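You operate a simulated robot arm through the tools that you are given. There is no shell and no other tool. Be economical: measure what you need, move in short steps, check, and stop when the job is done.

You are at the controls of a simulated robot arm. One attempt, no reset.

## Task
Wipe the blue bottle's soap ring off the washer.
Fine: shut the bottle's lid, stand bottle and cup in the white tray and put the sponge back. Set down upright: bottle, cup. What is to be rubbed or washed off counts as gone when no trace of it is left.

The check looks at the end state, three seconds after you hand in, the way a careful person would. Anything else that was tipped, shoved, dropped, spilled or broken makes it a failure. A push-on lid holds only when it is set on centred and level and pressed home; a screw cap is set on level and turned clockwise until tight.

## Robot
A 6-joint arm with a two-finger parallel gripper, fixed in place. Base frame: the origin is at the foot of the arm, x ahead of it, y to its left, z up; the work surface is at about z = 0.984. Units: m, degrees, N and s.
With the tool pointing down near the work surface it reaches from about 0.18 to 0.62 m from the base axis. Its first joint turns from -66.0 to 66.0 degrees. Payload 2.7 kg.
The TCP is the grasp point between the finger pads, 0.023 m short of the fingertips. In the tool frame z runs along the fingers and y along their closing line. Largest opening 0.094 m; finger width 0.038, thickness 0.01; the body of the gripper, 0.054 by 0.096 m, starts 0.039 m behind the TCP.
Orientation is told as [roll, pitch, yaw] about the base's x, y, z axes, in that order, counted from this pose: with the fingers straight down and closing along the base's y, the tool's x points along the base's -x, its y along +y and its z along -z.

## Interface
- The arm moves only by the tool arm_command. Its argument "motion" is one flat list of numbers, 6 for each row, row after row: the shift along the base's x, y, z in m, then the turn, a rotation vector about the base's x, y, z in rad. In form: [dx, dy, dz, ax, ay, az, dx, dy, dz, ax, ay, az, ...]. A call has 1 to 12 rows; each row shifts and turns the commanded pose from where the row before left it. "hand" is the gripper command, from -1 (shut) to 1 (fully open), values between in proportion, set as the call begins (left out, the last holds). Rows are played at 5 a second. More than 0.05 m and 8.6 degrees between two rows, or a gripper value outside its range, and nothing of the call is played. Where a pose cannot be reached the arm comes as near as it can. A force on the tool above 40 N (or 10 N above the force at the start of the call, whichever is more), or a blocked arm, ends the call early, and 0.2 s more pass. The fingers move at their own pace (about 0.045 m/s each) and stop on an object; they squeeze with about 23 N. The grip force told is the motor's: it shows also when the fingers shut on nothing. Time passes only in rows, and 0.2 s behind the last, so rows that do not move let the fingers close. It gives the time, the measured TCP pose, the force on the tool (base axes), the opening and the grip force at its end, in the units of the frame above (readings bear some noise), with the torque about the TCP (base axes, N m) and any sound that the robot's microphone picked up.
- Cameras (640 x 400 px; columns grow to the right, rows downward): "scene" is fixed at [0.0914, -0.4398, 1.42]; the picture's right is [0.64, -0.77, 0.00], its down [-0.32, -0.27, -0.91] and it looks along [0.70, 0.58, -0.42] (base axes); focal length 225 px, centre (320, 200). "wrist" rides on the gripper at [0.086, 0.016, -0.074] in the tool frame; the picture's right is [-0.18, 0.98, 0.00], its down [-0.58, -0.11, -0.81] and it looks along [-0.79, -0.15, 0.59] (tool axes); focal length 243 px, centre (320, 200). There is no depth. A picture from a camera that has moved, and an enlarged one, comes with that camera's place and axes in the base frame and with its lens.
- camera(camera): a new picture of that camera. It takes no simulated time.
- inspect(camera, box): a new picture of the part [left, top, right, bottom] of that camera's present view, enlarged. It takes no simulated time.
- job_done(): hands the job in; it is judged then, once.

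Go step by step. Nothing tells you positions but the pictures and the camera data: compare them with the known pose of the tool, close in by small moves and look again before you grip or let go. The budget is 120 turns and 64 pictures, counting those below and the enlarged ones. Unless the task says otherwise, let go and move clear before handing in, and close with one line.

The tools are called by a JSON object that holds its "name" and its "arguments". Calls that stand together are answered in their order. arm_command: Moves the arm, as the interface text tells. Its arguments: {"type":"object","properties":{"motion":{"type":"array"},"hand":{"type":"number"}},"required":["motion"]} The other tools are called the same way: camera (camera) takes a picture; inspect (camera, box) takes an enlarged picture of a part of a camera's view; job_done () hands the job in.

At the start:

```text
time: 0.0
tcp_pos: [0.2926, 0.0272, 1.3574]
tcp_rot: [0.0, 0.0, 0.0]
wrist_force: [1.1, 0.0, 0.3]
ft_torque: [-0.02, 0.02, 0.05]
grip_width: 0.0937
gripper_force: 0.0
```

scene: 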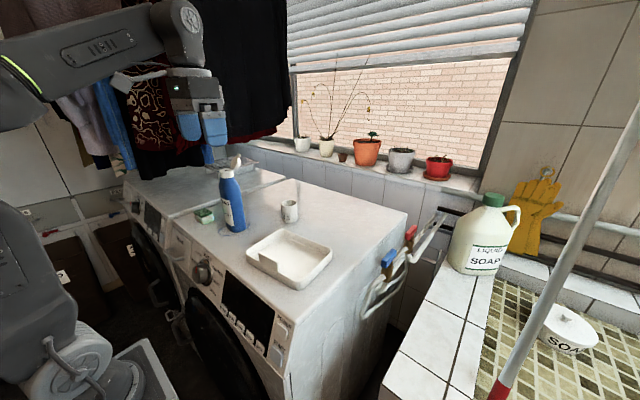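
wrist: 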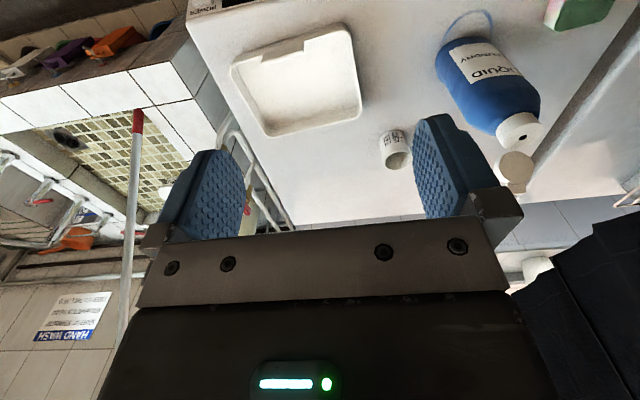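

I see the blue bottle with an open flip lid standing on the washer, a white cup, a white tray and a green sponge. I'll enlarge the views to locate them.

{"name": "inspect", "arguments": {"camera": "scene", "box": [180, 140, 340, 290]}}

{"name": "inspect", "arguments": {"camera": "wrist", "box": [360, 0, 640, 210]}}

```text
2.67 times, centred on (260, 215) of scene
camera zoom: at [0.0914, -0.4398, 1.42], right [0.64, -0.77, 0.0], down [-0.32, -0.27, -0.91], along [0.7, 0.58, -0.42], focal length 599 px, centre (480, 160)
```

zoom: 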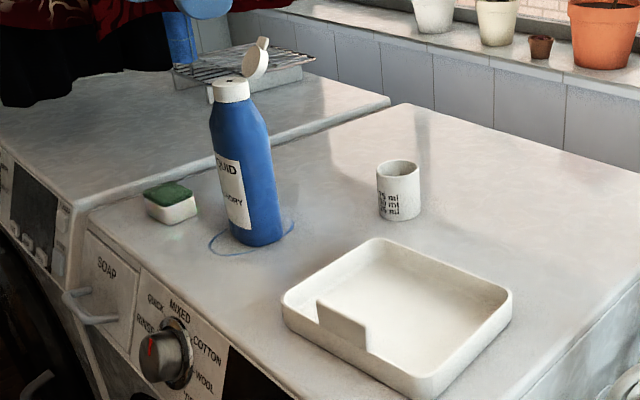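

```text
1.90 times, centred on (500, 105) of wrist
camera zoom: at [0.2053, 0.0437, 1.4326], right [0.18, 0.98, 0.0], down [0.58, -0.11, 0.81], along [0.79, -0.15, -0.59], focal length 462 px, centre (-23, 381)
```

zoom: 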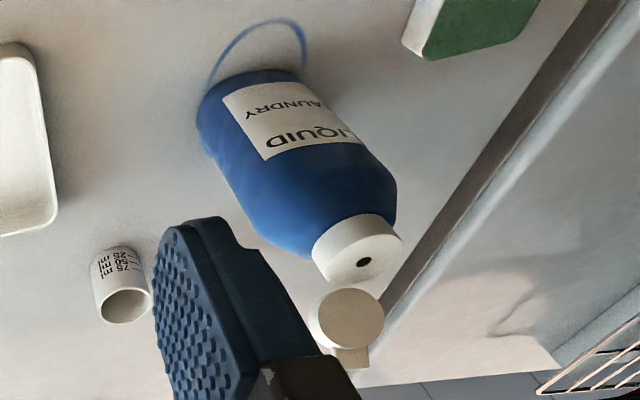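

The bottle stands at about (0.44, 0.255), with its cap top at z≈1.19 and the flip lid hinged open on its +x side. The cup is near (0.60, 0.14), the tray near (0.44, -0.03) and the sponge near (0.39, 0.39). First I'll shut the fingers and go above and behind the lid.

{"name": "arm_command", "arguments": {"motion": [0.031, 0.0285, 0, 0, 0, 0, 0.031, 0.0285, 0, 0, 0, 0, 0.031, 0.0285, 0, 0, 0, 0, 0.031, 0.0285, 0, 0, 0, 0, 0.031, 0.0285, 0, 0, 0, 0, 0.031, 0.0285, 0, 0, 0, 0, 0.031, 0.0285, 0, 0, 0, 0, 0.031, 0.0285, 0, 0, 0, 0, 0, 0, -0.03, 0, 0, 0], "hand": -1}}

{"name": "inspect", "arguments": {"camera": "scene", "box": [190, 100, 290, 240]}}

{"name": "camera", "arguments": {"camera": "wrist"}}

```text
time: 2.0
tcp_pos: [0.4665, 0.2192, 1.2269]
tcp_rot: [-0.1, 0.0, 0.0]
wrist_force: [0.5, -0.9, 0.3]
ft_torque: [-0.01, -0.01, -0.01]
grip_width: 0.0
gripper_force: 23.2
out of reach, approached as far as the arm can: row 2, 3, 4, 5, 6, 7, 8
```

```text
2.86 times, centred on (240, 170) of scene
camera zoom: at [0.0914, -0.4398, 1.42], right [0.64, -0.77, 0.0], down [-0.32, -0.27, -0.91], along [0.7, 0.58, -0.42], focal length 642 px, centre (549, 286)
```

zoom: 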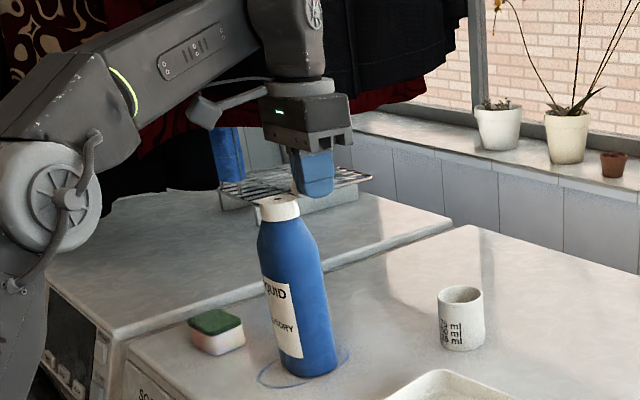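

```text
58 pictures are left
camera wrist: at [0.3802, 0.2355, 1.3026], right [0.18, 0.98, 0.0], down [0.58, -0.11, 0.81], along [0.79, -0.15, -0.59], focal length 243 px, centre (320, 200)
```

wrist: 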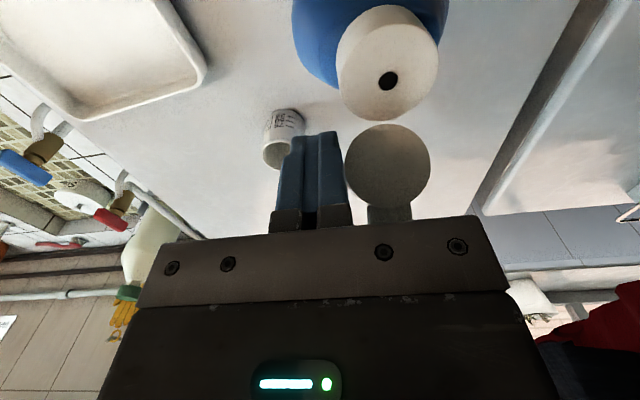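

The arm came short at this height, so the fingers are right beside the lid at y≈0.22. I'll back off toward -y before trying a sideways-tilted approach.

{"name": "arm_command", "arguments": {"motion": [0, -0.035, 0, 0, 0, 0, 0, -0.035, 0, 0, 0, 0, 0, -0.035, 0, 0, 0, 0, 0, -0.035, 0, 0, 0, 0, 0, -0.035, 0, 0, 0, 0]}}

```text
time: 3.2
tcp_pos: [0.4641, 0.0446, 1.2292]
tcp_rot: [0.0, -0.1, 0.0]
wrist_force: [0.7, -0.2, -0.6]
ft_torque: [0.01, 0.01, 0.05]
grip_width: 0.0001
gripper_force: 23.3
```

The command follows the reached pose. Now I'll roll the tool so the fingers point toward +y, staying clear of the bottle.

{"name": "arm_command", "arguments": {"motion": [0.006, 0, 0, 0.1428, 0, 0, 0.006, 0, 0, 0.1428, 0, 0, 0.006, 0, 0, 0.1428, 0, 0, 0.006, 0, 0, 0.1428, 0, 0, 0.006, 0, 0, 0.1428, 0, 0, 0.006, 0, 0, 0.1428, 0, 0, 0.006, 0, 0, 0.1428, 0, 0, 0.006, 0, 0, 0.1428, 0, 0, 0.006, 0, 0, 0.1428, 0, 0, 0.006, 0, 0, 0.1428, 0, 0, 0.006, 0, 0, 0.1428, 0, 0]}}

{"name": "camera", "arguments": {"camera": "wrist"}}

{"name": "inspect", "arguments": {"camera": "scene", "box": [180, 100, 340, 220]}}

```text
time: 5.6
tcp_pos: [0.5337, 0.0446, 1.2275]
tcp_rot: [90.1, 0.0, 0.0]
wrist_force: [-0.3, -0.3, -0.2]
ft_torque: [0.0, -0.03, -0.01]
grip_width: 0.0
gripper_force: 23.5
```

```text
57 pictures are left
camera wrist: at [0.4456, -0.0304, 1.2449], right [0.18, 0.0, 0.98], down [0.58, -0.81, -0.11], along [0.79, 0.59, -0.15], focal length 243 px, centre (320, 200)
```

wrist: 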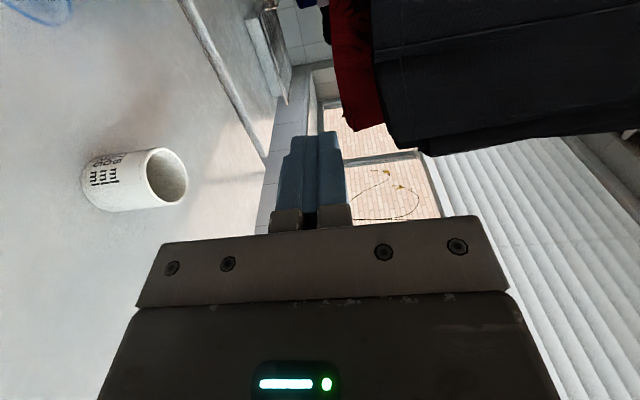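

```text
3.33 times, centred on (260, 160) of scene
camera zoom: at [0.0914, -0.4398, 1.42], right [0.64, -0.77, 0.0], down [-0.32, -0.27, -0.91], along [0.7, 0.58, -0.42], focal length 749 px, centre (520, 333)
```

zoom: 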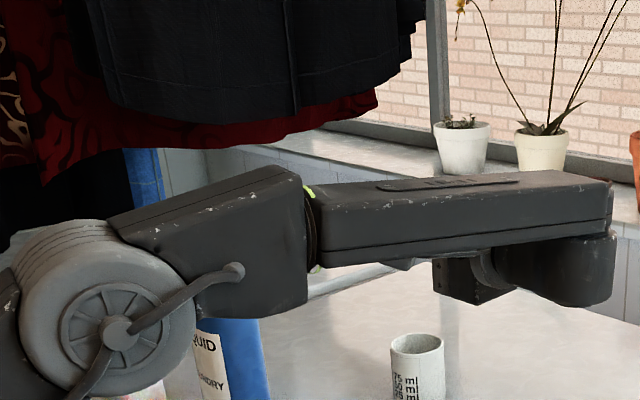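

The tool is now horizontal, pointing to +y behind the lid's x. I'll approach in +y by 0.11 m and look.

{"name": "arm_command", "arguments": {"motion": [0, 0.0275, 0, 0, 0, 0, 0, 0.0275, 0, 0, 0, 0, 0, 0.0275, 0, 0, 0, 0, 0, 0.0275, 0, 0, 0, 0]}}

{"name": "camera", "arguments": {"camera": "wrist"}}

{"name": "inspect", "arguments": {"camera": "scene", "box": [180, 100, 340, 220]}}

```text
time: 6.6
tcp_pos: [0.5294, 0.1556, 1.2281]
tcp_rot: [90.0, 0.0, -0.1]
wrist_force: [-0.2, -0.1, 0.1]
ft_torque: [0.01, -0.01, 0.03]
grip_width: 0.0
gripper_force: 23.3
```

```text
55 pictures are left
camera wrist: at [0.4431, 0.0812, 1.2455], right [0.18, 0.0, 0.98], down [0.58, -0.81, -0.11], along [0.79, 0.59, -0.15], focal length 243 px, centre (320, 200)
```

wrist: 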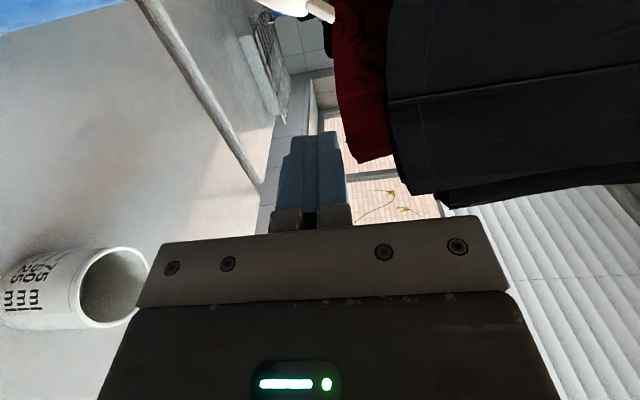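

```text
3.33 times, centred on (260, 160) of scene
camera zoom: at [0.0913, -0.4398, 1.42], right [0.64, -0.77, 0.0], down [-0.32, -0.27, -0.91], along [0.7, 0.58, -0.42], focal length 749 px, centre (520, 333)
```

zoom: 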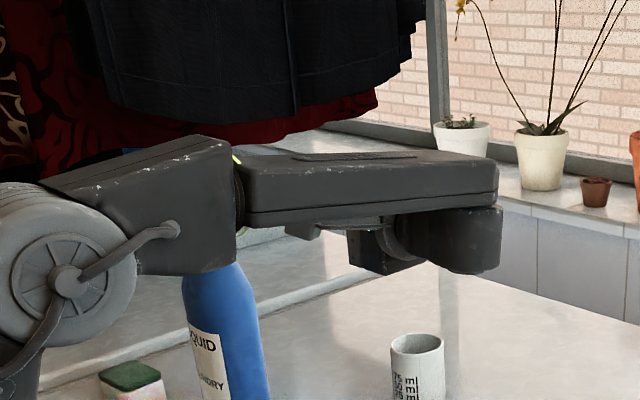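

The lid's tab tip shows at about x 0.497, z 1.241, so x≈0.53 passes behind it. I'll slide in to y≈0.25.

{"name": "arm_command", "arguments": {"motion": [0.002, 0.024, -0.001, 0, 0, 0, 0, 0.024, -0.001, 0, 0, 0, 0, 0.024, -0.001, 0, 0, 0, 0, 0.024, -0.001, 0, 0, 0]}}

{"name": "camera", "arguments": {"camera": "wrist"}}

{"name": "inspect", "arguments": {"camera": "scene", "box": [180, 120, 300, 240]}}

```text
time: 7.6
tcp_pos: [0.5326, 0.252, 1.2224]
tcp_rot: [90.0, 0.0, 0.0]
wrist_force: [-0.2, 0.7, 0.1]
ft_torque: [0.05, -0.02, 0.02]
grip_width: 0.0
gripper_force: 22.5
```

```text
53 pictures are left
camera wrist: at [0.4462, 0.1782, 1.2401], right [0.18, 0.0, 0.98], down [0.58, -0.81, -0.11], along [0.79, 0.59, -0.15], focal length 243 px, centre (320, 200)
```

wrist: 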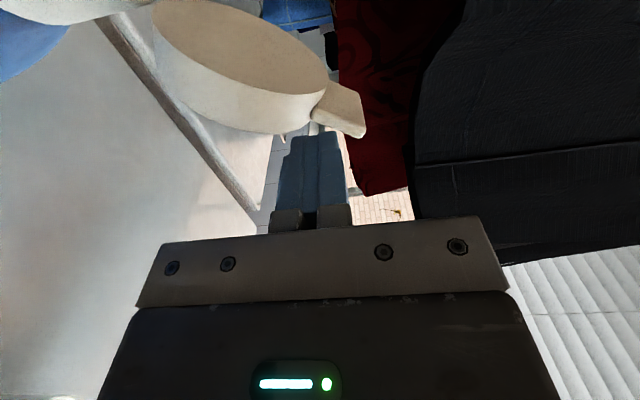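

```text
3.33 times, centred on (240, 180) of scene
camera zoom: at [0.0914, -0.4398, 1.42], right [0.64, -0.77, 0.0], down [-0.32, -0.27, -0.91], along [0.7, 0.58, -0.42], focal length 749 px, centre (587, 267)
```

zoom: 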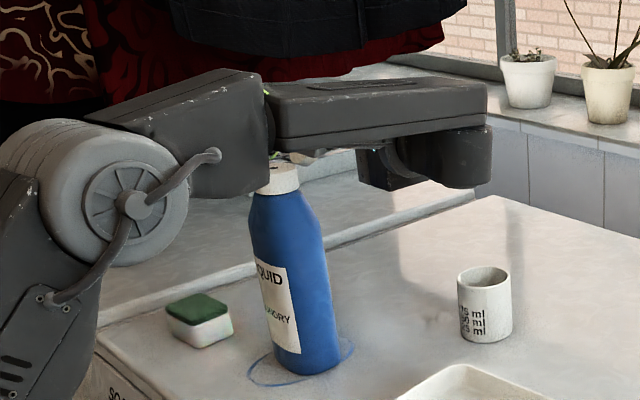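

The fingers are behind the lid. Now I'll push slowly toward -x and watch the force.

{"name": "arm_command", "arguments": {"motion": [-0.008, 0, 0, 0, 0, 0, -0.008, 0, 0, 0, 0, 0, -0.008, 0, 0, 0, 0, 0, -0.006, 0, 0, 0, 0, 0, -0.006, 0, 0, 0, 0, 0]}}

{"name": "camera", "arguments": {"camera": "wrist"}}

```text
time: 8.8
tcp_pos: [0.4981, 0.2504, 1.2234]
tcp_rot: [90.0, 0.0, 0.1]
wrist_force: [-0.7, 0.7, 0.6]
ft_torque: [0.01, 0.0, -0.01]
grip_width: 0.0
gripper_force: 23.5
```

```text
51 pictures are left
camera wrist: at [0.4106, 0.1773, 1.2406], right [0.18, 0.0, 0.98], down [0.58, -0.81, -0.11], along [0.79, 0.59, -0.15], focal length 243 px, centre (320, 200)
```

wrist: 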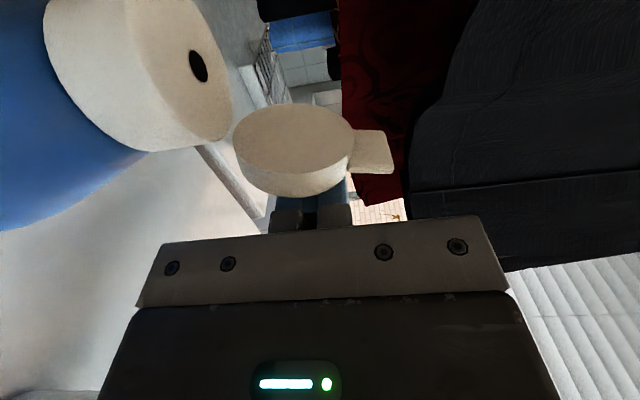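

The lid is swinging up without measurable force. I'll continue.

{"name": "arm_command", "arguments": {"motion": [-0.008, 0, 0, 0, 0, 0, -0.008, 0, 0, 0, 0, 0, -0.008, 0, 0, 0, 0, 0, -0.008, 0, 0, 0, 0, 0]}}

{"name": "camera", "arguments": {"camera": "wrist"}}

```text
time: 9.8
tcp_pos: [0.4656, 0.2499, 1.2245]
tcp_rot: [90.0, 0.0, 0.0]
wrist_force: [0.7, -0.3, 1.1]
ft_torque: [0.01, 0.01, 0.02]
grip_width: 0.0
gripper_force: 22.9
```

```text
50 pictures are left
camera wrist: at [0.3789, 0.1759, 1.2409], right [0.18, 0.0, 0.98], down [0.58, -0.81, -0.11], along [0.79, 0.59, -0.15], focal length 243 px, centre (320, 200)
```

wrist: 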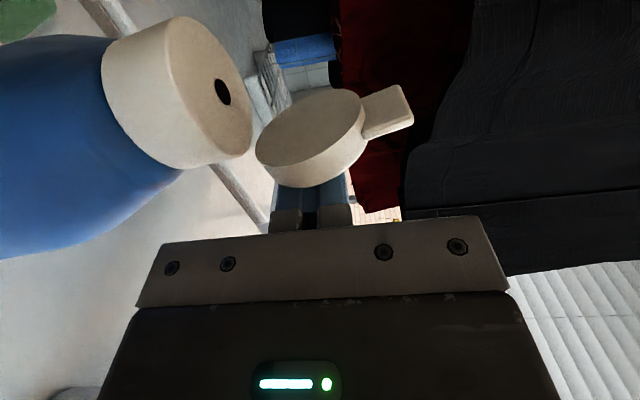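

{"name": "arm_command", "arguments": {"motion": [-0.008, 0, 0, 0, 0, 0, -0.008, 0, 0, 0, 0, 0, -0.008, 0, 0, 0, 0, 0]}}

{"name": "camera", "arguments": {"camera": "wrist"}}

```text
time: 10.6
tcp_pos: [0.4422, 0.2508, 1.2224]
tcp_rot: [90.0, 0.0, 0.0]
wrist_force: [0.0, -0.4, 0.4]
ft_torque: [0.01, 0.0, -0.02]
grip_width: 0.0
gripper_force: 23.5
```

```text
49 pictures are left
camera wrist: at [0.3548, 0.1755, 1.2402], right [0.18, 0.0, 0.98], down [0.58, -0.81, -0.11], along [0.79, 0.59, -0.15], focal length 243 px, centre (320, 200)
```

wrist: 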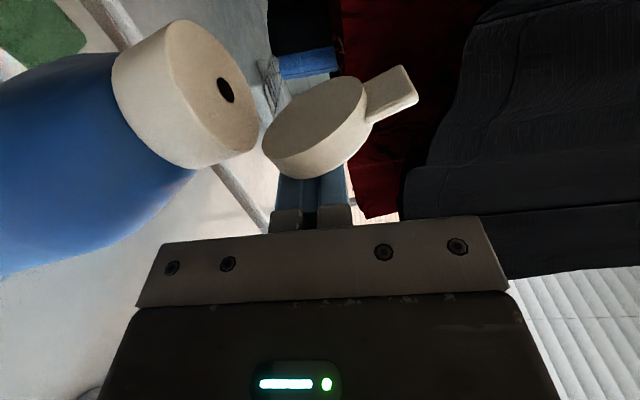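

The cap barely moved in the picture relative to the gripper, so the bottle may be tilting or sliding. I'll check from the scene camera.

{"name": "inspect", "arguments": {"camera": "scene", "box": [180, 120, 300, 240]}}

```text
3.33 times, centred on (240, 180) of scene
camera zoom: at [0.0914, -0.4398, 1.42], right [0.64, -0.77, 0.0], down [-0.32, -0.27, -0.91], along [0.7, 0.58, -0.42], focal length 749 px, centre (587, 267)
```

zoom: 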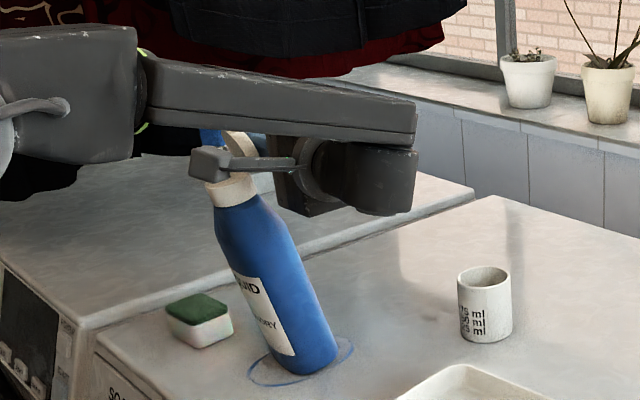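

The bottle is tilting about 15° toward the robot. I'll back off slowly so it stands again.

{"name": "arm_command", "arguments": {"motion": [0.003, 0, 0, 0, 0, 0, 0.003, 0, 0, 0, 0, 0, 0.003, 0, 0, 0, 0, 0, 0.003, 0, 0, 0, 0, 0, 0.003, 0, 0, 0, 0, 0, 0.003, 0, 0, 0, 0, 0, 0.003, 0, 0, 0, 0, 0, 0.003, 0, 0, 0, 0, 0, 0.003, 0, 0, 0, 0, 0, 0.003, 0, 0, 0, 0, 0, 0.003, 0, 0, 0, 0, 0, 0.003, 0, 0, 0, 0, 0]}}

{"name": "inspect", "arguments": {"camera": "scene", "box": [180, 120, 300, 240]}}

{"name": "camera", "arguments": {"camera": "wrist"}}

```text
time: 13.2
tcp_pos: [0.4768, 0.2504, 1.2245]
tcp_rot: [90.0, 0.1, 0.0]
wrist_force: [0.7, -1.7, 0.1]
ft_torque: [0.01, 0.04, 0.0]
grip_width: 0.0
gripper_force: 22.7
```

```text
3.33 times, centred on (240, 180) of scene
camera zoom: at [0.0914, -0.4398, 1.42], right [0.64, -0.77, 0.0], down [-0.32, -0.27, -0.91], along [0.7, 0.58, -0.42], focal length 749 px, centre (587, 267)
```

zoom: 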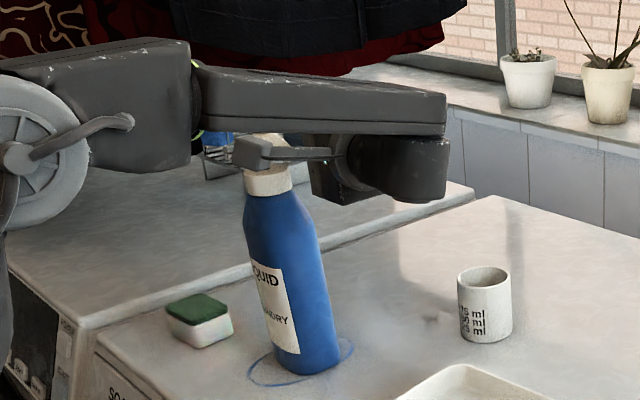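

```text
46 pictures are left
camera wrist: at [0.391, 0.176, 1.2412], right [0.18, 0.0, 0.98], down [0.58, -0.81, -0.11], along [0.79, 0.59, -0.15], focal length 243 px, centre (320, 200)
```

wrist: 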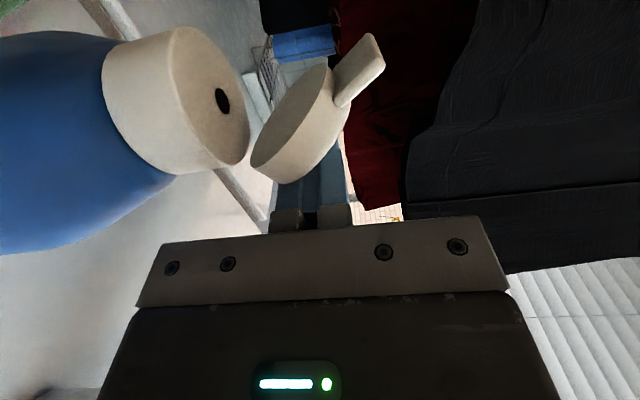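

The bottle settled back and the lid now leans past vertical. I'll back off a bit more, raise the fingers to the tab for more leverage, and push again in small steps.

{"name": "arm_command", "arguments": {"motion": [0.005, 0, 0, 0, 0, 0, 0.005, 0, 0, 0, 0, 0, 0.006, 0, 0, 0, 0, 0, 0, 0, 0.008, 0, 0, 0, 0, 0, 0.008, 0, 0, 0]}}

{"name": "camera", "arguments": {"camera": "wrist"}}

{"name": "inspect", "arguments": {"camera": "scene", "box": [180, 120, 300, 240]}}

```text
time: 14.4
tcp_pos: [0.4934, 0.25, 1.2403]
tcp_rot: [90.1, 0.0, 0.1]
wrist_force: [-0.3, -0.1, -0.3]
ft_torque: [-0.03, -0.03, 0.04]
grip_width: 0.0
gripper_force: 22.9
```

```text
45 pictures are left
camera wrist: at [0.4071, 0.1754, 1.2574], right [0.18, 0.0, 0.98], down [0.58, -0.81, -0.11], along [0.79, 0.59, -0.15], focal length 243 px, centre (320, 200)
```

wrist: 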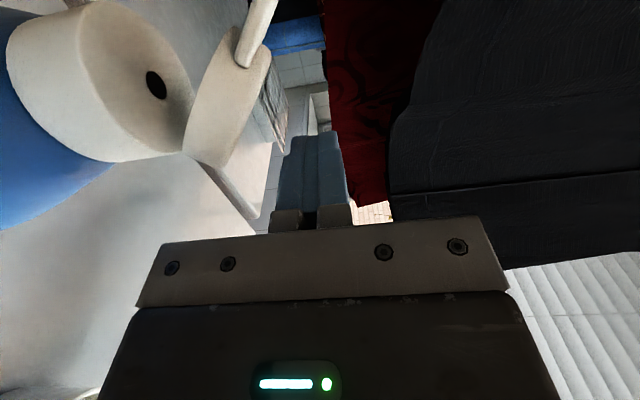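

```text
3.33 times, centred on (240, 180) of scene
camera zoom: at [0.0914, -0.4398, 1.42], right [0.64, -0.77, 0.0], down [-0.32, -0.27, -0.91], along [0.7, 0.58, -0.42], focal length 749 px, centre (587, 267)
```

zoom: 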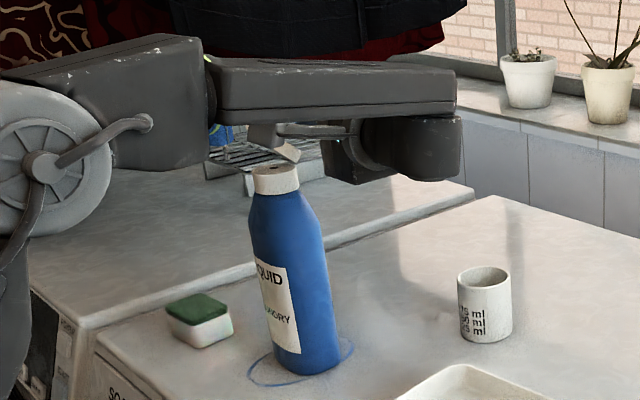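

The bottle is upright and the lid stays about halfway closed. Now I'll go above it and press down over the cap's centre.

{"name": "arm_command", "arguments": {"motion": [0, 0, 0.015, 0, 0, 0, 0, 0, 0.015, 0, 0, 0, -0.018, 0, 0, 0, 0, 0, -0.018, 0, 0, 0, 0, 0, -0.018, 0.002, 0, 0, 0, 0]}}

{"name": "camera", "arguments": {"camera": "wrist"}}

```text
time: 15.6
tcp_pos: [0.4389, 0.2519, 1.2696]
tcp_rot: [90.0, 0.0, 0.0]
wrist_force: [-0.3, -0.2, 0.4]
ft_torque: [0.0, 0.0, 0.02]
grip_width: 0.0
gripper_force: 23.0
```

```text
43 pictures are left
camera wrist: at [0.3524, 0.178, 1.2864], right [0.18, 0.0, 0.98], down [0.58, -0.81, -0.11], along [0.79, 0.59, -0.15], focal length 243 px, centre (320, 200)
```

wrist: 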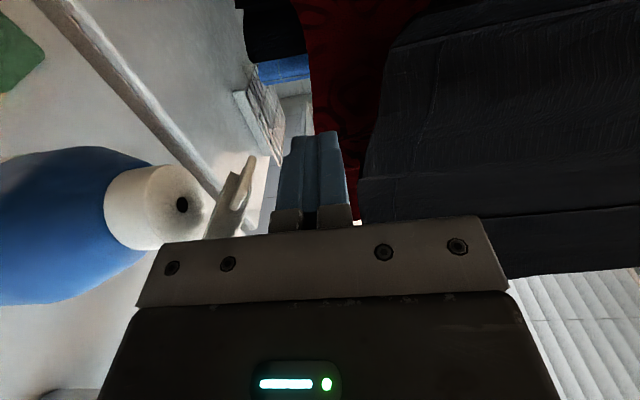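

{"name": "arm_command", "arguments": {"motion": [0, 0, -0.007, 0, 0, 0, 0, 0, -0.007, 0, 0, 0, 0, 0, -0.007, 0, 0, 0, 0, 0, -0.007, 0, 0, 0, 0, 0, -0.007, 0, 0, 0]}}

{"name": "camera", "arguments": {"camera": "wrist"}}

{"name": "inspect", "arguments": {"camera": "scene", "box": [180, 120, 300, 240]}}

```text
time: 16.8
tcp_pos: [0.4393, 0.2522, 1.2356]
tcp_rot: [90.0, 0.0, 0.0]
wrist_force: [0.4, 0.4, 1.0]
ft_torque: [0.01, -0.04, 0.05]
grip_width: 0.0
gripper_force: 23.1
```

```text
42 pictures are left
camera wrist: at [0.3529, 0.1785, 1.2522], right [0.18, 0.0, 0.98], down [0.58, -0.81, -0.11], along [0.79, 0.59, -0.15], focal length 243 px, centre (320, 200)
```

wrist: 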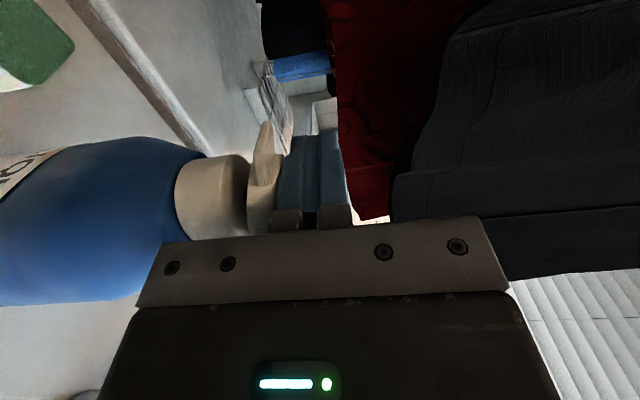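

```text
3.33 times, centred on (240, 180) of scene
camera zoom: at [0.0914, -0.4398, 1.42], right [0.64, -0.77, 0.0], down [-0.32, -0.27, -0.91], along [0.7, 0.58, -0.42], focal length 749 px, centre (587, 267)
```

zoom: 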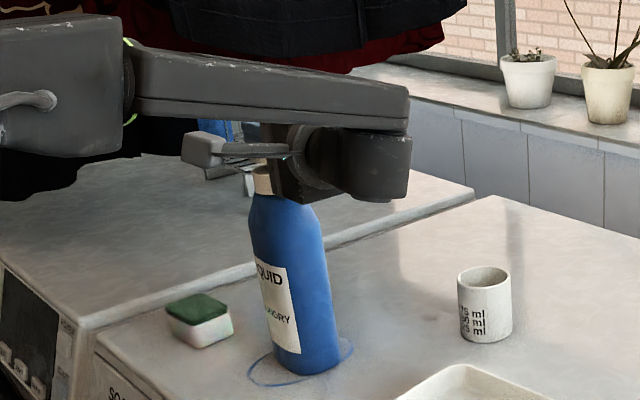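

The lid is nearly shut and the bottle stands straight. I'll keep pressing down in small steps until the force rises.

{"name": "arm_command", "arguments": {"motion": [0.001, 0, -0.004, 0, 0, 0, 0.001, 0, -0.004, 0, 0, 0, 0.001, 0, -0.004, 0, 0, 0, 0, 0, -0.004, 0, 0, 0, 0, 0, -0.004, 0, 0, 0, 0, 0, -0.004, 0, 0, 0, 0, 0, -0.003, 0, 0, 0, 0, 0, -0.003, 0, 0, 0]}}

{"name": "camera", "arguments": {"camera": "wrist"}}

```text
time: 18.0
tcp_pos: [0.4419, 0.2535, 1.2273]
tcp_rot: [90.8, -0.9, 0.0]
wrist_force: [-1.0, -1.6, 5.0]
ft_torque: [-0.04, 0.02, -0.03]
grip_width: 0.0001
gripper_force: 22.6
stopped in row 5: the force on the tool passed its limit at 44 N (the readings are from after the stop); the commanded pose is now the measured one
```

```text
40 pictures are left
camera wrist: at [0.3554, 0.1783, 1.2413], right [0.17, -0.01, 0.99], down [0.58, -0.8, -0.11], along [0.79, 0.59, -0.13], focal length 243 px, centre (320, 200)
```

wrist: 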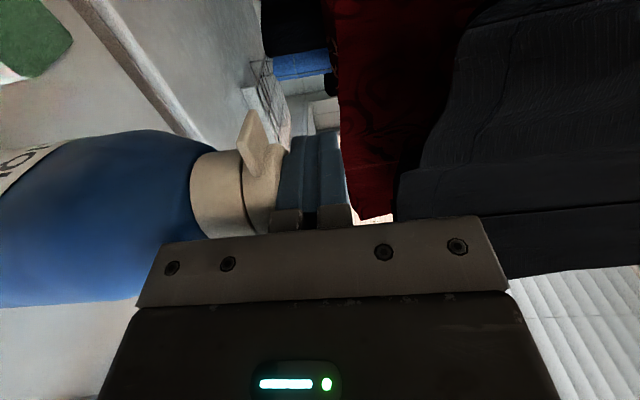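

The press reached 44 N and the lid looks down. I'll lift off and inspect it.

{"name": "arm_command", "arguments": {"motion": [0, 0, 0.015, 0, 0, 0, 0, 0, 0.02, 0, 0, 0, 0, -0.04, 0.01, 0, 0, 0, 0, -0.045, 0, 0, 0, 0, 0, -0.045, 0, 0, 0, 0]}}

{"name": "inspect", "arguments": {"camera": "scene", "box": [190, 130, 290, 230]}}

{"name": "camera", "arguments": {"camera": "wrist"}}

```text
time: 19.2
tcp_pos: [0.4429, 0.1248, 1.2728]
tcp_rot: [90.8, -0.7, 0.0]
wrist_force: [-0.5, -0.8, -1.0]
ft_torque: [-0.01, -0.01, -0.01]
grip_width: 0.0001
gripper_force: 23.1
```

```text
4.00 times, centred on (240, 180) of scene
camera zoom: at [0.0914, -0.4398, 1.42], right [0.64, -0.77, 0.0], down [-0.32, -0.27, -0.91], along [0.7, 0.58, -0.42], focal length 899 px, centre (640, 280)
```

zoom: 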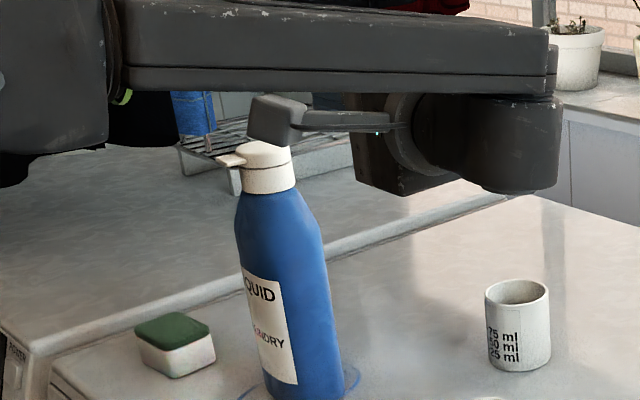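

```text
38 pictures are left
camera wrist: at [0.3554, 0.0499, 1.2867], right [0.17, -0.01, 0.99], down [0.58, -0.8, -0.11], along [0.79, 0.59, -0.13], focal length 243 px, centre (320, 200)
```

wrist: 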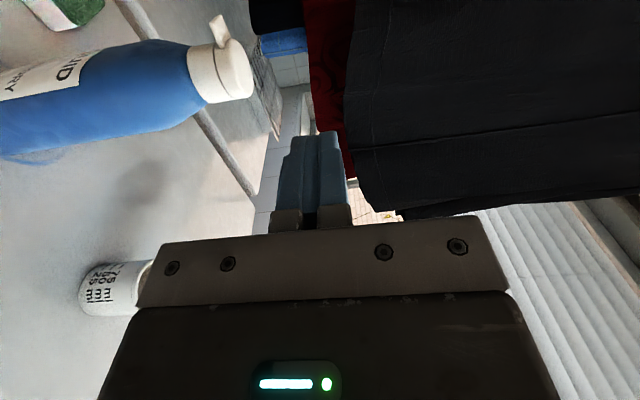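

The lid is shut and level, with its tab pointing to -x. Next I'll spin the tool about its axis so the fingers close along x, to grip the bottle's body from the side.

{"name": "arm_command", "arguments": {"motion": [0, -0.003, 0, -0.0012, 0.1428, 0, 0, -0.003, 0, -0.0012, 0.1428, 0, 0, -0.003, 0, -0.0012, 0.1428, 0, 0, -0.003, 0, -0.0012, 0.1428, 0, 0, -0.003, 0, -0.0012, 0.1428, 0, 0, -0.003, 0, -0.0012, 0.1428, 0, 0, -0.003, 0, -0.0012, 0.1428, 0, 0, -0.003, 0, -0.0012, 0.1428, 0, 0, -0.003, 0, -0.0012, 0.1428, 0, 0, -0.003, 0, -0.0012, 0.1428, 0, 0, -0.003, 0, -0.0012, 0.1548, 0], "hand": 1}}

{"name": "camera", "arguments": {"camera": "wrist"}}

```text
refused: row 11 steps farther than a row can; nothing moved
```

```text
37 pictures are left
camera wrist: at [0.3554, 0.0499, 1.2867], right [0.17, -0.01, 0.99], down [0.58, -0.8, -0.11], along [0.79, 0.59, -0.13], focal length 243 px, centre (320, 200)
```

wrist: 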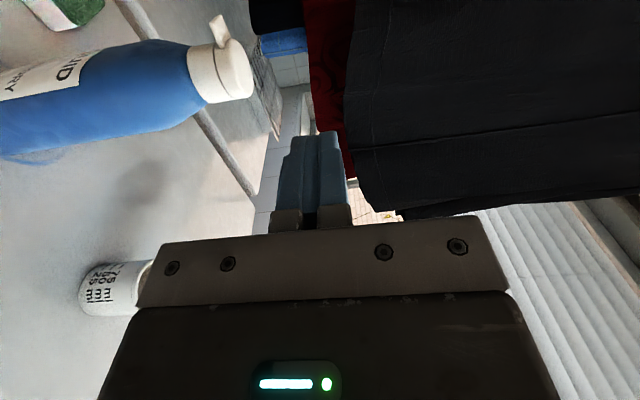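

One row was too big a turn, so nothing moved. I'll resend it with even rows.

{"name": "arm_command", "arguments": {"motion": [0, -0.003, 0, -0.0012, 0.144, 0, 0, -0.003, 0, -0.0012, 0.144, 0, 0, -0.003, 0, -0.0012, 0.144, 0, 0, -0.003, 0, -0.0012, 0.144, 0, 0, -0.003, 0, -0.0012, 0.144, 0, 0, -0.003, 0, -0.0012, 0.144, 0, 0, -0.003, 0, -0.0012, 0.144, 0, 0, -0.003, 0, -0.0012, 0.144, 0, 0, -0.003, 0, -0.0012, 0.144, 0, 0, -0.003, 0, -0.0012, 0.144, 0, 0, -0.003, 0, -0.0012, 0.144, 0], "hand": 1}}

{"name": "camera", "arguments": {"camera": "wrist"}}

```text
time: 21.6
tcp_pos: [0.4424, 0.0897, 1.2687]
tcp_rot: [-16.7, 89.5, -106.9]
wrist_force: [0.6, 0.2, -0.2]
ft_torque: [0.0, 0.04, 0.01]
grip_width: 0.0938
gripper_force: 0.0
```

```text
36 pictures are left
camera wrist: at [0.4584, 0.0157, 1.3578], right [0.98, -0.01, -0.19], down [-0.11, -0.81, -0.57], along [-0.15, 0.58, -0.8], focal length 243 px, centre (320, 200)
```

wrist: 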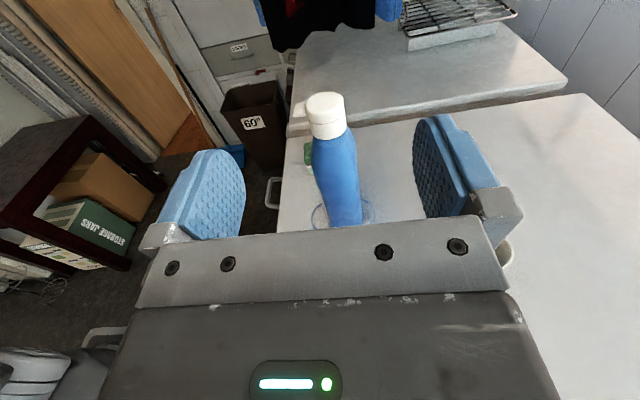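

The bottle sits centred between the open fingers at x≈0.437, y≈0.248. I'll descend to mid-body height and come in partway.

{"name": "arm_command", "arguments": {"motion": [-0.004, 0, -0.033, 0, 0, 0, 0, 0, -0.033, 0, 0, 0, 0, 0, -0.033, 0, 0, 0, 0, 0, -0.032, 0, 0, 0, 0, 0, -0.03, 0, 0, 0, 0, 0.03, 0, 0, 0, 0, 0, 0.03, 0, 0, 0, 0, 0, 0.02, 0, 0, 0, 0]}}

{"name": "camera", "arguments": {"camera": "wrist"}}

{"name": "camera", "arguments": {"camera": "scene"}}

```text
time: 23.4
tcp_pos: [0.4394, 0.1685, 1.1112]
tcp_rot: [5.3, 89.5, -85.0]
wrist_force: [0.8, -0.4, 0.2]
ft_torque: [-0.03, 0.01, -0.01]
grip_width: 0.0942
gripper_force: 0.0
```

```text
35 pictures are left
camera wrist: at [0.4544, 0.0958, 1.1988], right [0.98, -0.01, -0.18], down [-0.11, -0.81, -0.57], along [-0.14, 0.58, -0.8], focal length 243 px, centre (320, 200)
```

wrist: 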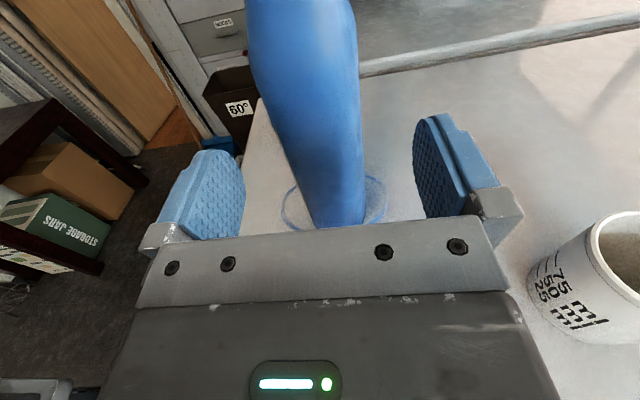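

```text
34 pictures are left
```

scene: 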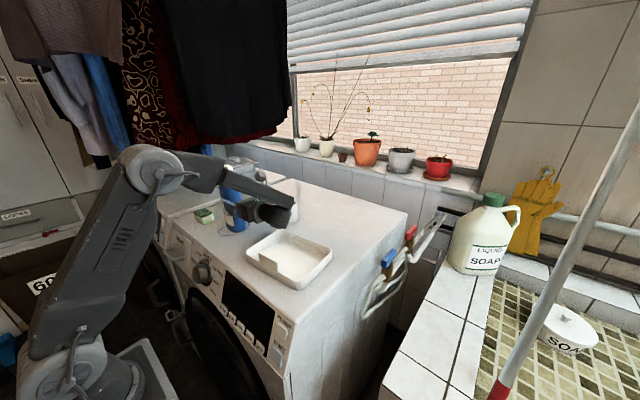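

Everything is aligned. I'll advance to y≈0.24, then close.

{"name": "arm_command", "arguments": {"motion": [-0.001, 0.024, 0, 0, 0, 0, 0, 0.024, 0, 0, 0, 0, 0, 0.022, 0, 0, 0, 0]}}

{"name": "camera", "arguments": {"camera": "wrist"}}

```text
time: 24.2
tcp_pos: [0.4385, 0.2398, 1.1088]
tcp_rot: [2.7, 89.5, -87.6]
wrist_force: [-0.3, 0.4, -0.7]
ft_torque: [-0.02, -0.01, 0.05]
grip_width: 0.0939
gripper_force: 0.1
```

```text
33 pictures are left
camera wrist: at [0.4539, 0.1663, 1.1981], right [0.98, -0.01, -0.18], down [-0.11, -0.81, -0.57], along [-0.15, 0.59, -0.8], focal length 243 px, centre (320, 200)
```

wrist: 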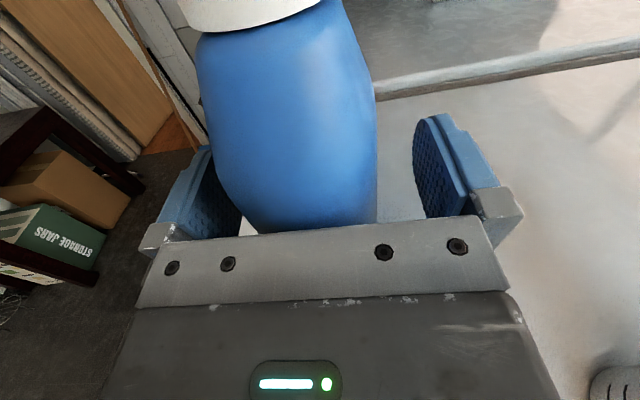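

The bottle sits a little left of centre, so I'll shift -0.005 m in x first, then close the fingers.

{"name": "arm_command", "arguments": {"motion": [-0.005, 0, 0, 0, 0, 0]}}

{"name": "arm_command", "arguments": {"motion": [0, 0, 0, 0, 0, 0, 0, 0, 0, 0, 0, 0, 0, 0, 0, 0, 0, 0, 0, 0, 0, 0, 0, 0, 0, 0, 0, 0, 0, 0], "hand": -1}}

{"name": "camera", "arguments": {"camera": "wrist"}}

```text
time: 24.6
tcp_pos: [0.4327, 0.2404, 1.1092]
tcp_rot: [-0.3, 89.5, -90.6]
wrist_force: [0.0, 0.0, 0.2]
ft_torque: [-0.01, -0.01, -0.01]
grip_width: 0.0942
gripper_force: 0.0
```

```text
time: 25.8
tcp_pos: [0.4319, 0.2394, 1.11]
tcp_rot: [5.0, 89.5, -85.2]
wrist_force: [0.9, 1.6, 1.8]
ft_torque: [-0.14, 0.05, -0.01]
grip_width: 0.0576
gripper_force: 22.3
```

```text
32 pictures are left
camera wrist: at [0.4488, 0.1663, 1.1979], right [0.98, -0.01, -0.18], down [-0.11, -0.81, -0.57], along [-0.15, 0.59, -0.8], focal length 243 px, centre (320, 200)
```

wrist: 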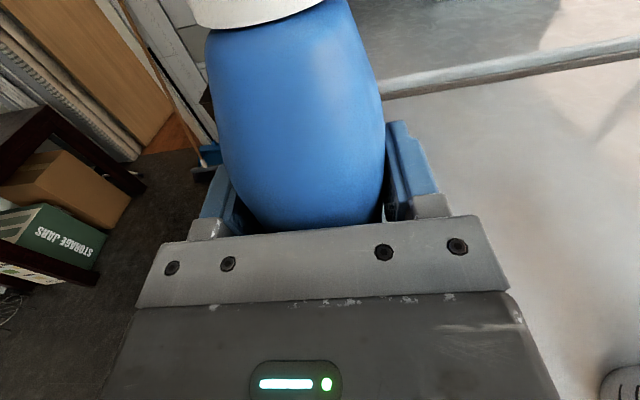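

The bottle is gripped at a width of 0.058 m. I'll lift slowly by 5 cm and check.

{"name": "arm_command", "arguments": {"motion": [0, 0, 0.008, 0, 0, 0, 0, 0, 0.014, 0, 0, 0, 0, 0, 0.015, 0, 0, 0, 0, 0, 0.015, 0, 0, 0]}}

{"name": "inspect", "arguments": {"camera": "scene", "box": [180, 130, 340, 290]}}

```text
time: 26.8
tcp_pos: [0.4322, 0.2395, 1.1629]
tcp_rot: [1.7, 89.4, -88.4]
wrist_force: [0.4, 0.5, -6.8]
ft_torque: [-0.06, -0.01, -0.03]
grip_width: 0.0575
gripper_force: 22.8
```

```text
2.50 times, centred on (260, 210) of scene
camera zoom: at [0.0915, -0.4398, 1.42], right [0.64, -0.77, 0.0], down [-0.32, -0.27, -0.91], along [0.7, 0.58, -0.42], focal length 562 px, centre (470, 175)
```

zoom: 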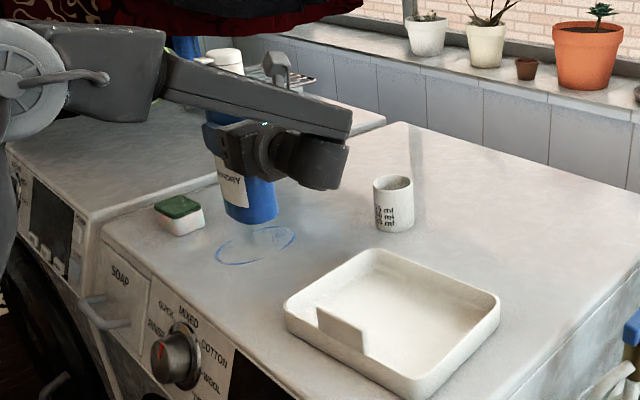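

The bottle is lifted and steady, weighing about 0.7 kg, and the ring shows clearly with its centre near (0.43, 0.245) and a diameter of about 0.115 m. I'll carry the bottle to the tray's left half.

{"name": "arm_command", "arguments": {"motion": [0, 0, 0.015, 0, 0, 0, 0.001, -0.02, 0.01, 0, 0, 0, 0.001, -0.028, 0, 0, 0, 0, 0.001, -0.028, 0, 0, 0, 0, 0.001, -0.028, 0, 0, 0, 0, 0.001, -0.028, 0, 0, 0, 0, 0.001, -0.028, 0, 0, 0, 0, 0, -0.028, 0, 0, 0, 0, 0, -0.028, 0, 0, 0, 0, 0, -0.0235, 0, 0, 0, 0]}}

{"name": "inspect", "arguments": {"camera": "scene", "box": [180, 130, 340, 290]}}

{"name": "camera", "arguments": {"camera": "wrist"}}

```text
time: 29.0
tcp_pos: [0.4398, 0.0, 1.1847]
tcp_rot: [-0.8, 89.5, -90.9]
wrist_force: [-0.1, -1.0, -6.4]
ft_torque: [-0.06, 0.02, -0.02]
grip_width: 0.0574
gripper_force: 23.1
```

```text
2.50 times, centred on (260, 210) of scene
camera zoom: at [0.0915, -0.4398, 1.42], right [0.64, -0.77, 0.0], down [-0.32, -0.27, -0.91], along [0.7, 0.58, -0.42], focal length 562 px, centre (470, 175)
```

zoom: 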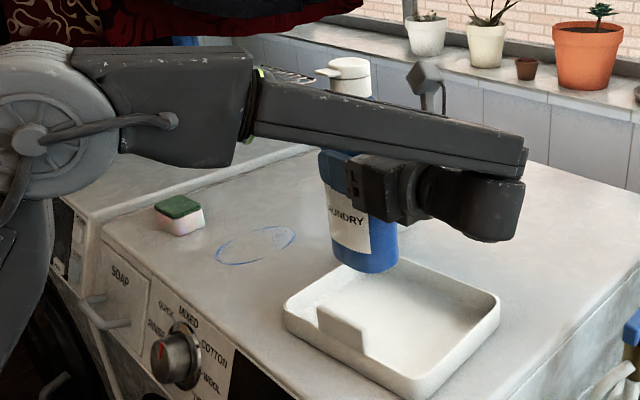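

```text
29 pictures are left
camera wrist: at [0.455, -0.0728, 1.2724], right [0.98, -0.01, -0.18], down [-0.11, -0.81, -0.57], along [-0.15, 0.59, -0.8], focal length 243 px, centre (320, 200)
```

wrist: 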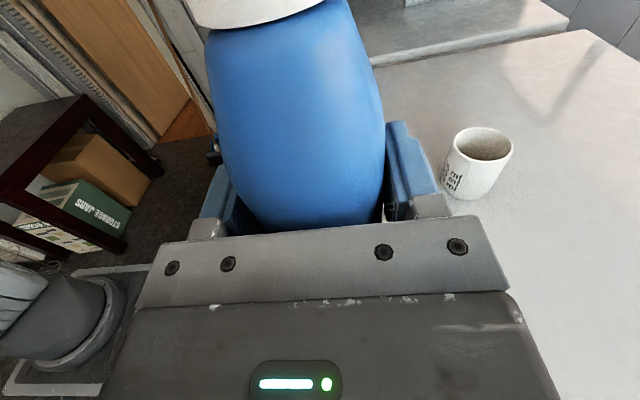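

The bottle hangs over the tray's left half with its base near (0.442, 0.002). I'll lower it most of the way and look.

{"name": "arm_command", "arguments": {"motion": [0, 0.003, -0.015, 0, 0, 0, 0, 0.003, -0.015, 0, 0, 0, 0, 0, -0.015, 0, 0, 0, 0, 0, -0.01, 0, 0, 0]}}

{"name": "inspect", "arguments": {"camera": "scene", "box": [220, 170, 340, 290]}}

```text
time: 30.0
tcp_pos: [0.4398, 0.0062, 1.1314]
tcp_rot: [-0.9, 89.5, -91.3]
wrist_force: [-0.8, -0.4, -6.8]
ft_torque: [-0.09, 0.01, -0.02]
grip_width: 0.0578
gripper_force: 23.1
```

```text
3.33 times, centred on (280, 230) of scene
camera zoom: at [0.0915, -0.4398, 1.42], right [0.64, -0.77, 0.0], down [-0.32, -0.27, -0.91], along [0.7, 0.58, -0.42], focal length 749 px, centre (453, 100)
```

zoom: 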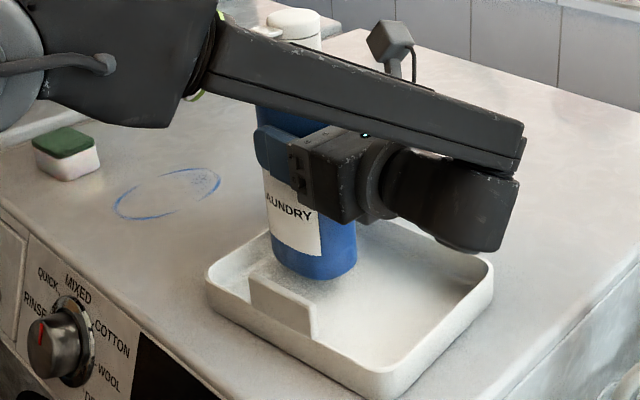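

The bottle is inside the tray walls. I'll lower in small steps to contact.

{"name": "arm_command", "arguments": {"motion": [0, 0, -0.004, 0, 0, 0, 0, 0, -0.004, 0, 0, 0, 0, 0, -0.003, 0, 0, 0, 0, 0, -0.003, 0, 0, 0]}}

```text
time: 31.0
tcp_pos: [0.4389, 0.0071, 1.1168]
tcp_rot: [-0.3, 89.6, -90.6]
wrist_force: [-0.3, -0.1, -6.6]
ft_torque: [-0.09, -0.01, -0.01]
grip_width: 0.0574
gripper_force: 22.7
```

{"name": "arm_command", "arguments": {"motion": [0, 0, -0.002, 0, 0, 0, 0, 0, -0.002, 0, 0, 0]}}

```text
time: 31.6
tcp_pos: [0.4381, 0.0064, 1.1153]
tcp_rot: [24.7, 89.5, -65.5]
wrist_force: [-0.4, 2.6, 4.5]
ft_torque: [-0.01, 0.23, -0.06]
grip_width: 0.0578
gripper_force: 22.9
```

The bottle touches the tray floor. I'll open the fingers and check before retreating.

{"name": "arm_command", "arguments": {"motion": [0, 0, 0, 0, 0, 0, 0, 0, 0, 0, 0, 0, 0, 0, 0, 0, 0, 0, 0, -0.015, 0, 0, 0, 0, 0, -0.02, 0, 0, 0, 0, 0, -0.03, 0, 0, 0, 0, 0, -0.03, 0, 0, 0, 0], "hand": 1}}

{"name": "camera", "arguments": {"camera": "wrist"}}

```text
time: 33.2
tcp_pos: [0.4374, -0.0883, 1.1135]
tcp_rot: [3.0, 89.3, -87.6]
wrist_force: [0.0, -1.4, 0.4]
ft_torque: [0.0, 0.01, -0.02]
grip_width: 0.0942
gripper_force: 0.1
```

```text
27 pictures are left
camera wrist: at [0.453, -0.161, 1.2014], right [0.98, -0.01, -0.18], down [-0.12, -0.81, -0.57], along [-0.14, 0.58, -0.8], focal length 243 px, centre (320, 200)
```

wrist: 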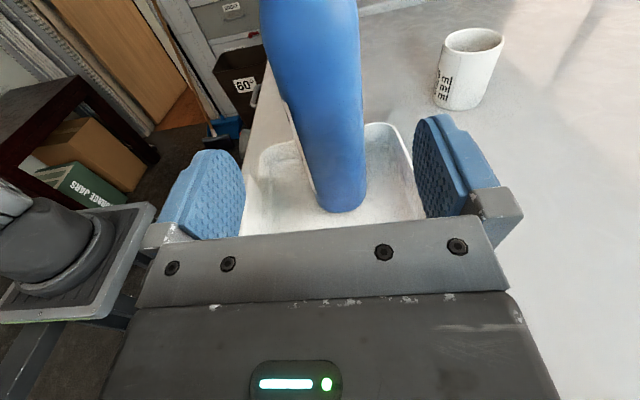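

The bottle stands in the tray. For the cup at about (0.605, 0.138), which is too far for a top-down grip, I'll use a tool tilted 45° and heading +x. First I'll raise, tilt and retreat from the bottle.

{"name": "arm_command", "arguments": {"motion": [-0.01, -0.012, 0.018, -0.131, 0, 0, -0.016, -0.005, 0.018, -0.131, 0, 0, -0.018, 0, 0.018, -0.131, 0, 0, -0.018, 0, 0.018, -0.131, 0, 0, -0.018, 0, 0.018, -0.131, 0, 0, -0.018, 0, 0.018, -0.131, 0, 0]}}

{"name": "arm_command", "arguments": {"motion": [0, 0.022, 0, 0, 0, -0.1428, 0, 0.022, 0, 0, 0, -0.1428, 0, 0.022, 0, 0, 0, -0.1428, 0, 0.022, 0, 0, 0, -0.1428, 0, 0.022, 0, 0, 0, -0.1428, 0, 0.022, 0, 0, 0, -0.1428, 0, 0.022, 0, 0, 0, -0.1428, 0, 0.022, 0, 0, 0, -0.1428, 0, 0.022, 0, 0, 0, -0.1428, 0, 0.022, 0, 0, 0, -0.1428, 0, 0.022, 0, 0, 0, -0.1428]}}

{"name": "camera", "arguments": {"camera": "wrist"}}

```text
time: 34.6
tcp_pos: [0.3426, -0.1023, 1.2218]
tcp_rot: [0.2, 44.2, -89.9]
wrist_force: [-0.3, 0.3, -0.2]
ft_torque: [0.02, 0.02, 0.02]
grip_width: 0.0941
gripper_force: 0.1
```

```text
time: 37.0
tcp_pos: [0.3701, -0.06, 1.2018]
tcp_rot: [-0.5, 44.6, -179.4]
wrist_force: [-0.1, 0.1, -0.5]
ft_torque: [0.01, -0.01, 0.0]
grip_width: 0.0938
gripper_force: 0.1
out of reach, approached as far as the arm can: row 9, 10, 11
```

```text
26 pictures are left
camera wrist: at [0.3799, -0.0762, 1.3168], right [-0.11, -0.98, -0.14], down [-0.98, 0.09, 0.17], along [-0.15, 0.15, -0.98], focal length 243 px, centre (320, 200)
```

wrist: 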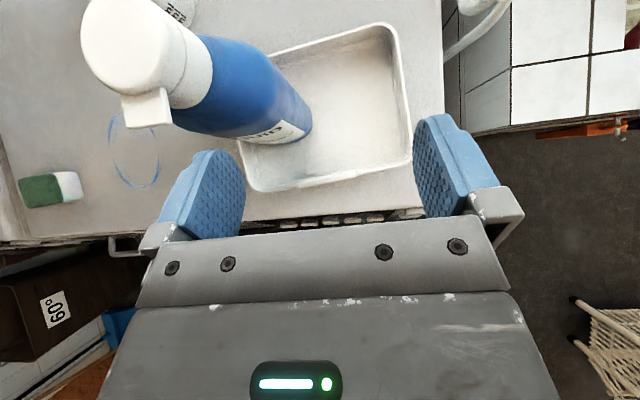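

The heading is +x now but the move stopped short at y≈-0.06, with the wrist too close to the base. I'll rise above the bottle's height and then go to y≈0.14.

{"name": "arm_command", "arguments": {"motion": [0, -0.005, 0.03, 0, 0, 0, 0, 0, 0.035, 0, 0, 0, 0, 0, 0.035, 0, 0, 0, 0, 0.04, 0, 0, 0, 0, 0, 0.04, 0, 0, 0, 0, 0, 0.04, 0, 0, 0, 0, 0, 0.04, 0, 0, 0, 0, 0.02, 0.035, 0, 0, 0, 0]}}

```text
time: 38.8
tcp_pos: [0.3857, -0.0721, 1.2978]
tcp_rot: [0.2, 44.4, -179.6]
wrist_force: [0.0, 0.0, -0.1]
ft_torque: [-0.01, 0.01, -0.01]
grip_width: 0.0939
gripper_force: 0.1
out of reach, approached as far as the arm can: row 1, 2, 4, 5, 6, 7, 8
```

A wrist limit blocks this heading with the camera on top. I'll straighten the tool to vertical, turn back to yaw 0, and then use a 60°-down tilt with normal yaw.

{"name": "arm_command", "arguments": {"motion": [0, 0, 0, 0, 0.13, 0, 0, 0, 0, 0, 0.13, 0, 0, 0, 0, 0, 0.13, 0, 0, 0, 0, 0, 0.13, 0, 0, 0, 0, 0, 0.13, 0, 0, 0, 0, 0, 0.13, 0, -0.005, 0, 0, 0, 0, 0.143, -0.005, 0, 0, 0, 0, 0.143, -0.005, 0, 0, 0, 0, 0.143, -0.005, 0, 0, 0, 0, 0.143, -0.005, 0, 0, 0, 0, 0.143, -0.005, 0, 0, 0, 0, 0.143]}}

{"name": "arm_command", "arguments": {"motion": [0, 0.014, 0, 0, 0, 0.142, 0, 0.014, 0, 0, 0, 0.142, 0, 0.014, 0, 0, 0, 0.142, 0, 0.014, 0, 0, 0, 0.142, 0, 0.014, 0, 0, 0, 0.142, 0, 0.014, 0, 0, 0, 0.142, 0, 0.014, 0, 0, 0, 0.142, 0, 0.014, 0, 0, 0, 0.142, 0, 0.014, 0, 0, 0, 0.142, 0, 0.014, 0, 0, 0, 0.142, 0, 0.014, 0, 0, 0, 0.142, 0, 0.014, 0, 0, 0, 0.142]}}

```text
time: 41.4
tcp_pos: [0.355, -0.098, 1.2965]
tcp_rot: [0.2, -0.3, -130.7]
wrist_force: [-0.3, 0.5, 0.4]
ft_torque: [-0.03, -0.07, 0.0]
grip_width: 0.0942
gripper_force: 0.2
out of reach, approached as far as the arm can: row 1, 2, 3, 4, 6
```

```text
time: 44.0
tcp_pos: [0.3542, 0.0705, 1.2963]
tcp_rot: [0.1, -0.4, -32.9]
wrist_force: [-0.8, 0.3, 0.8]
ft_torque: [0.03, 0.0, -0.02]
grip_width: 0.0939
gripper_force: 0.0
```

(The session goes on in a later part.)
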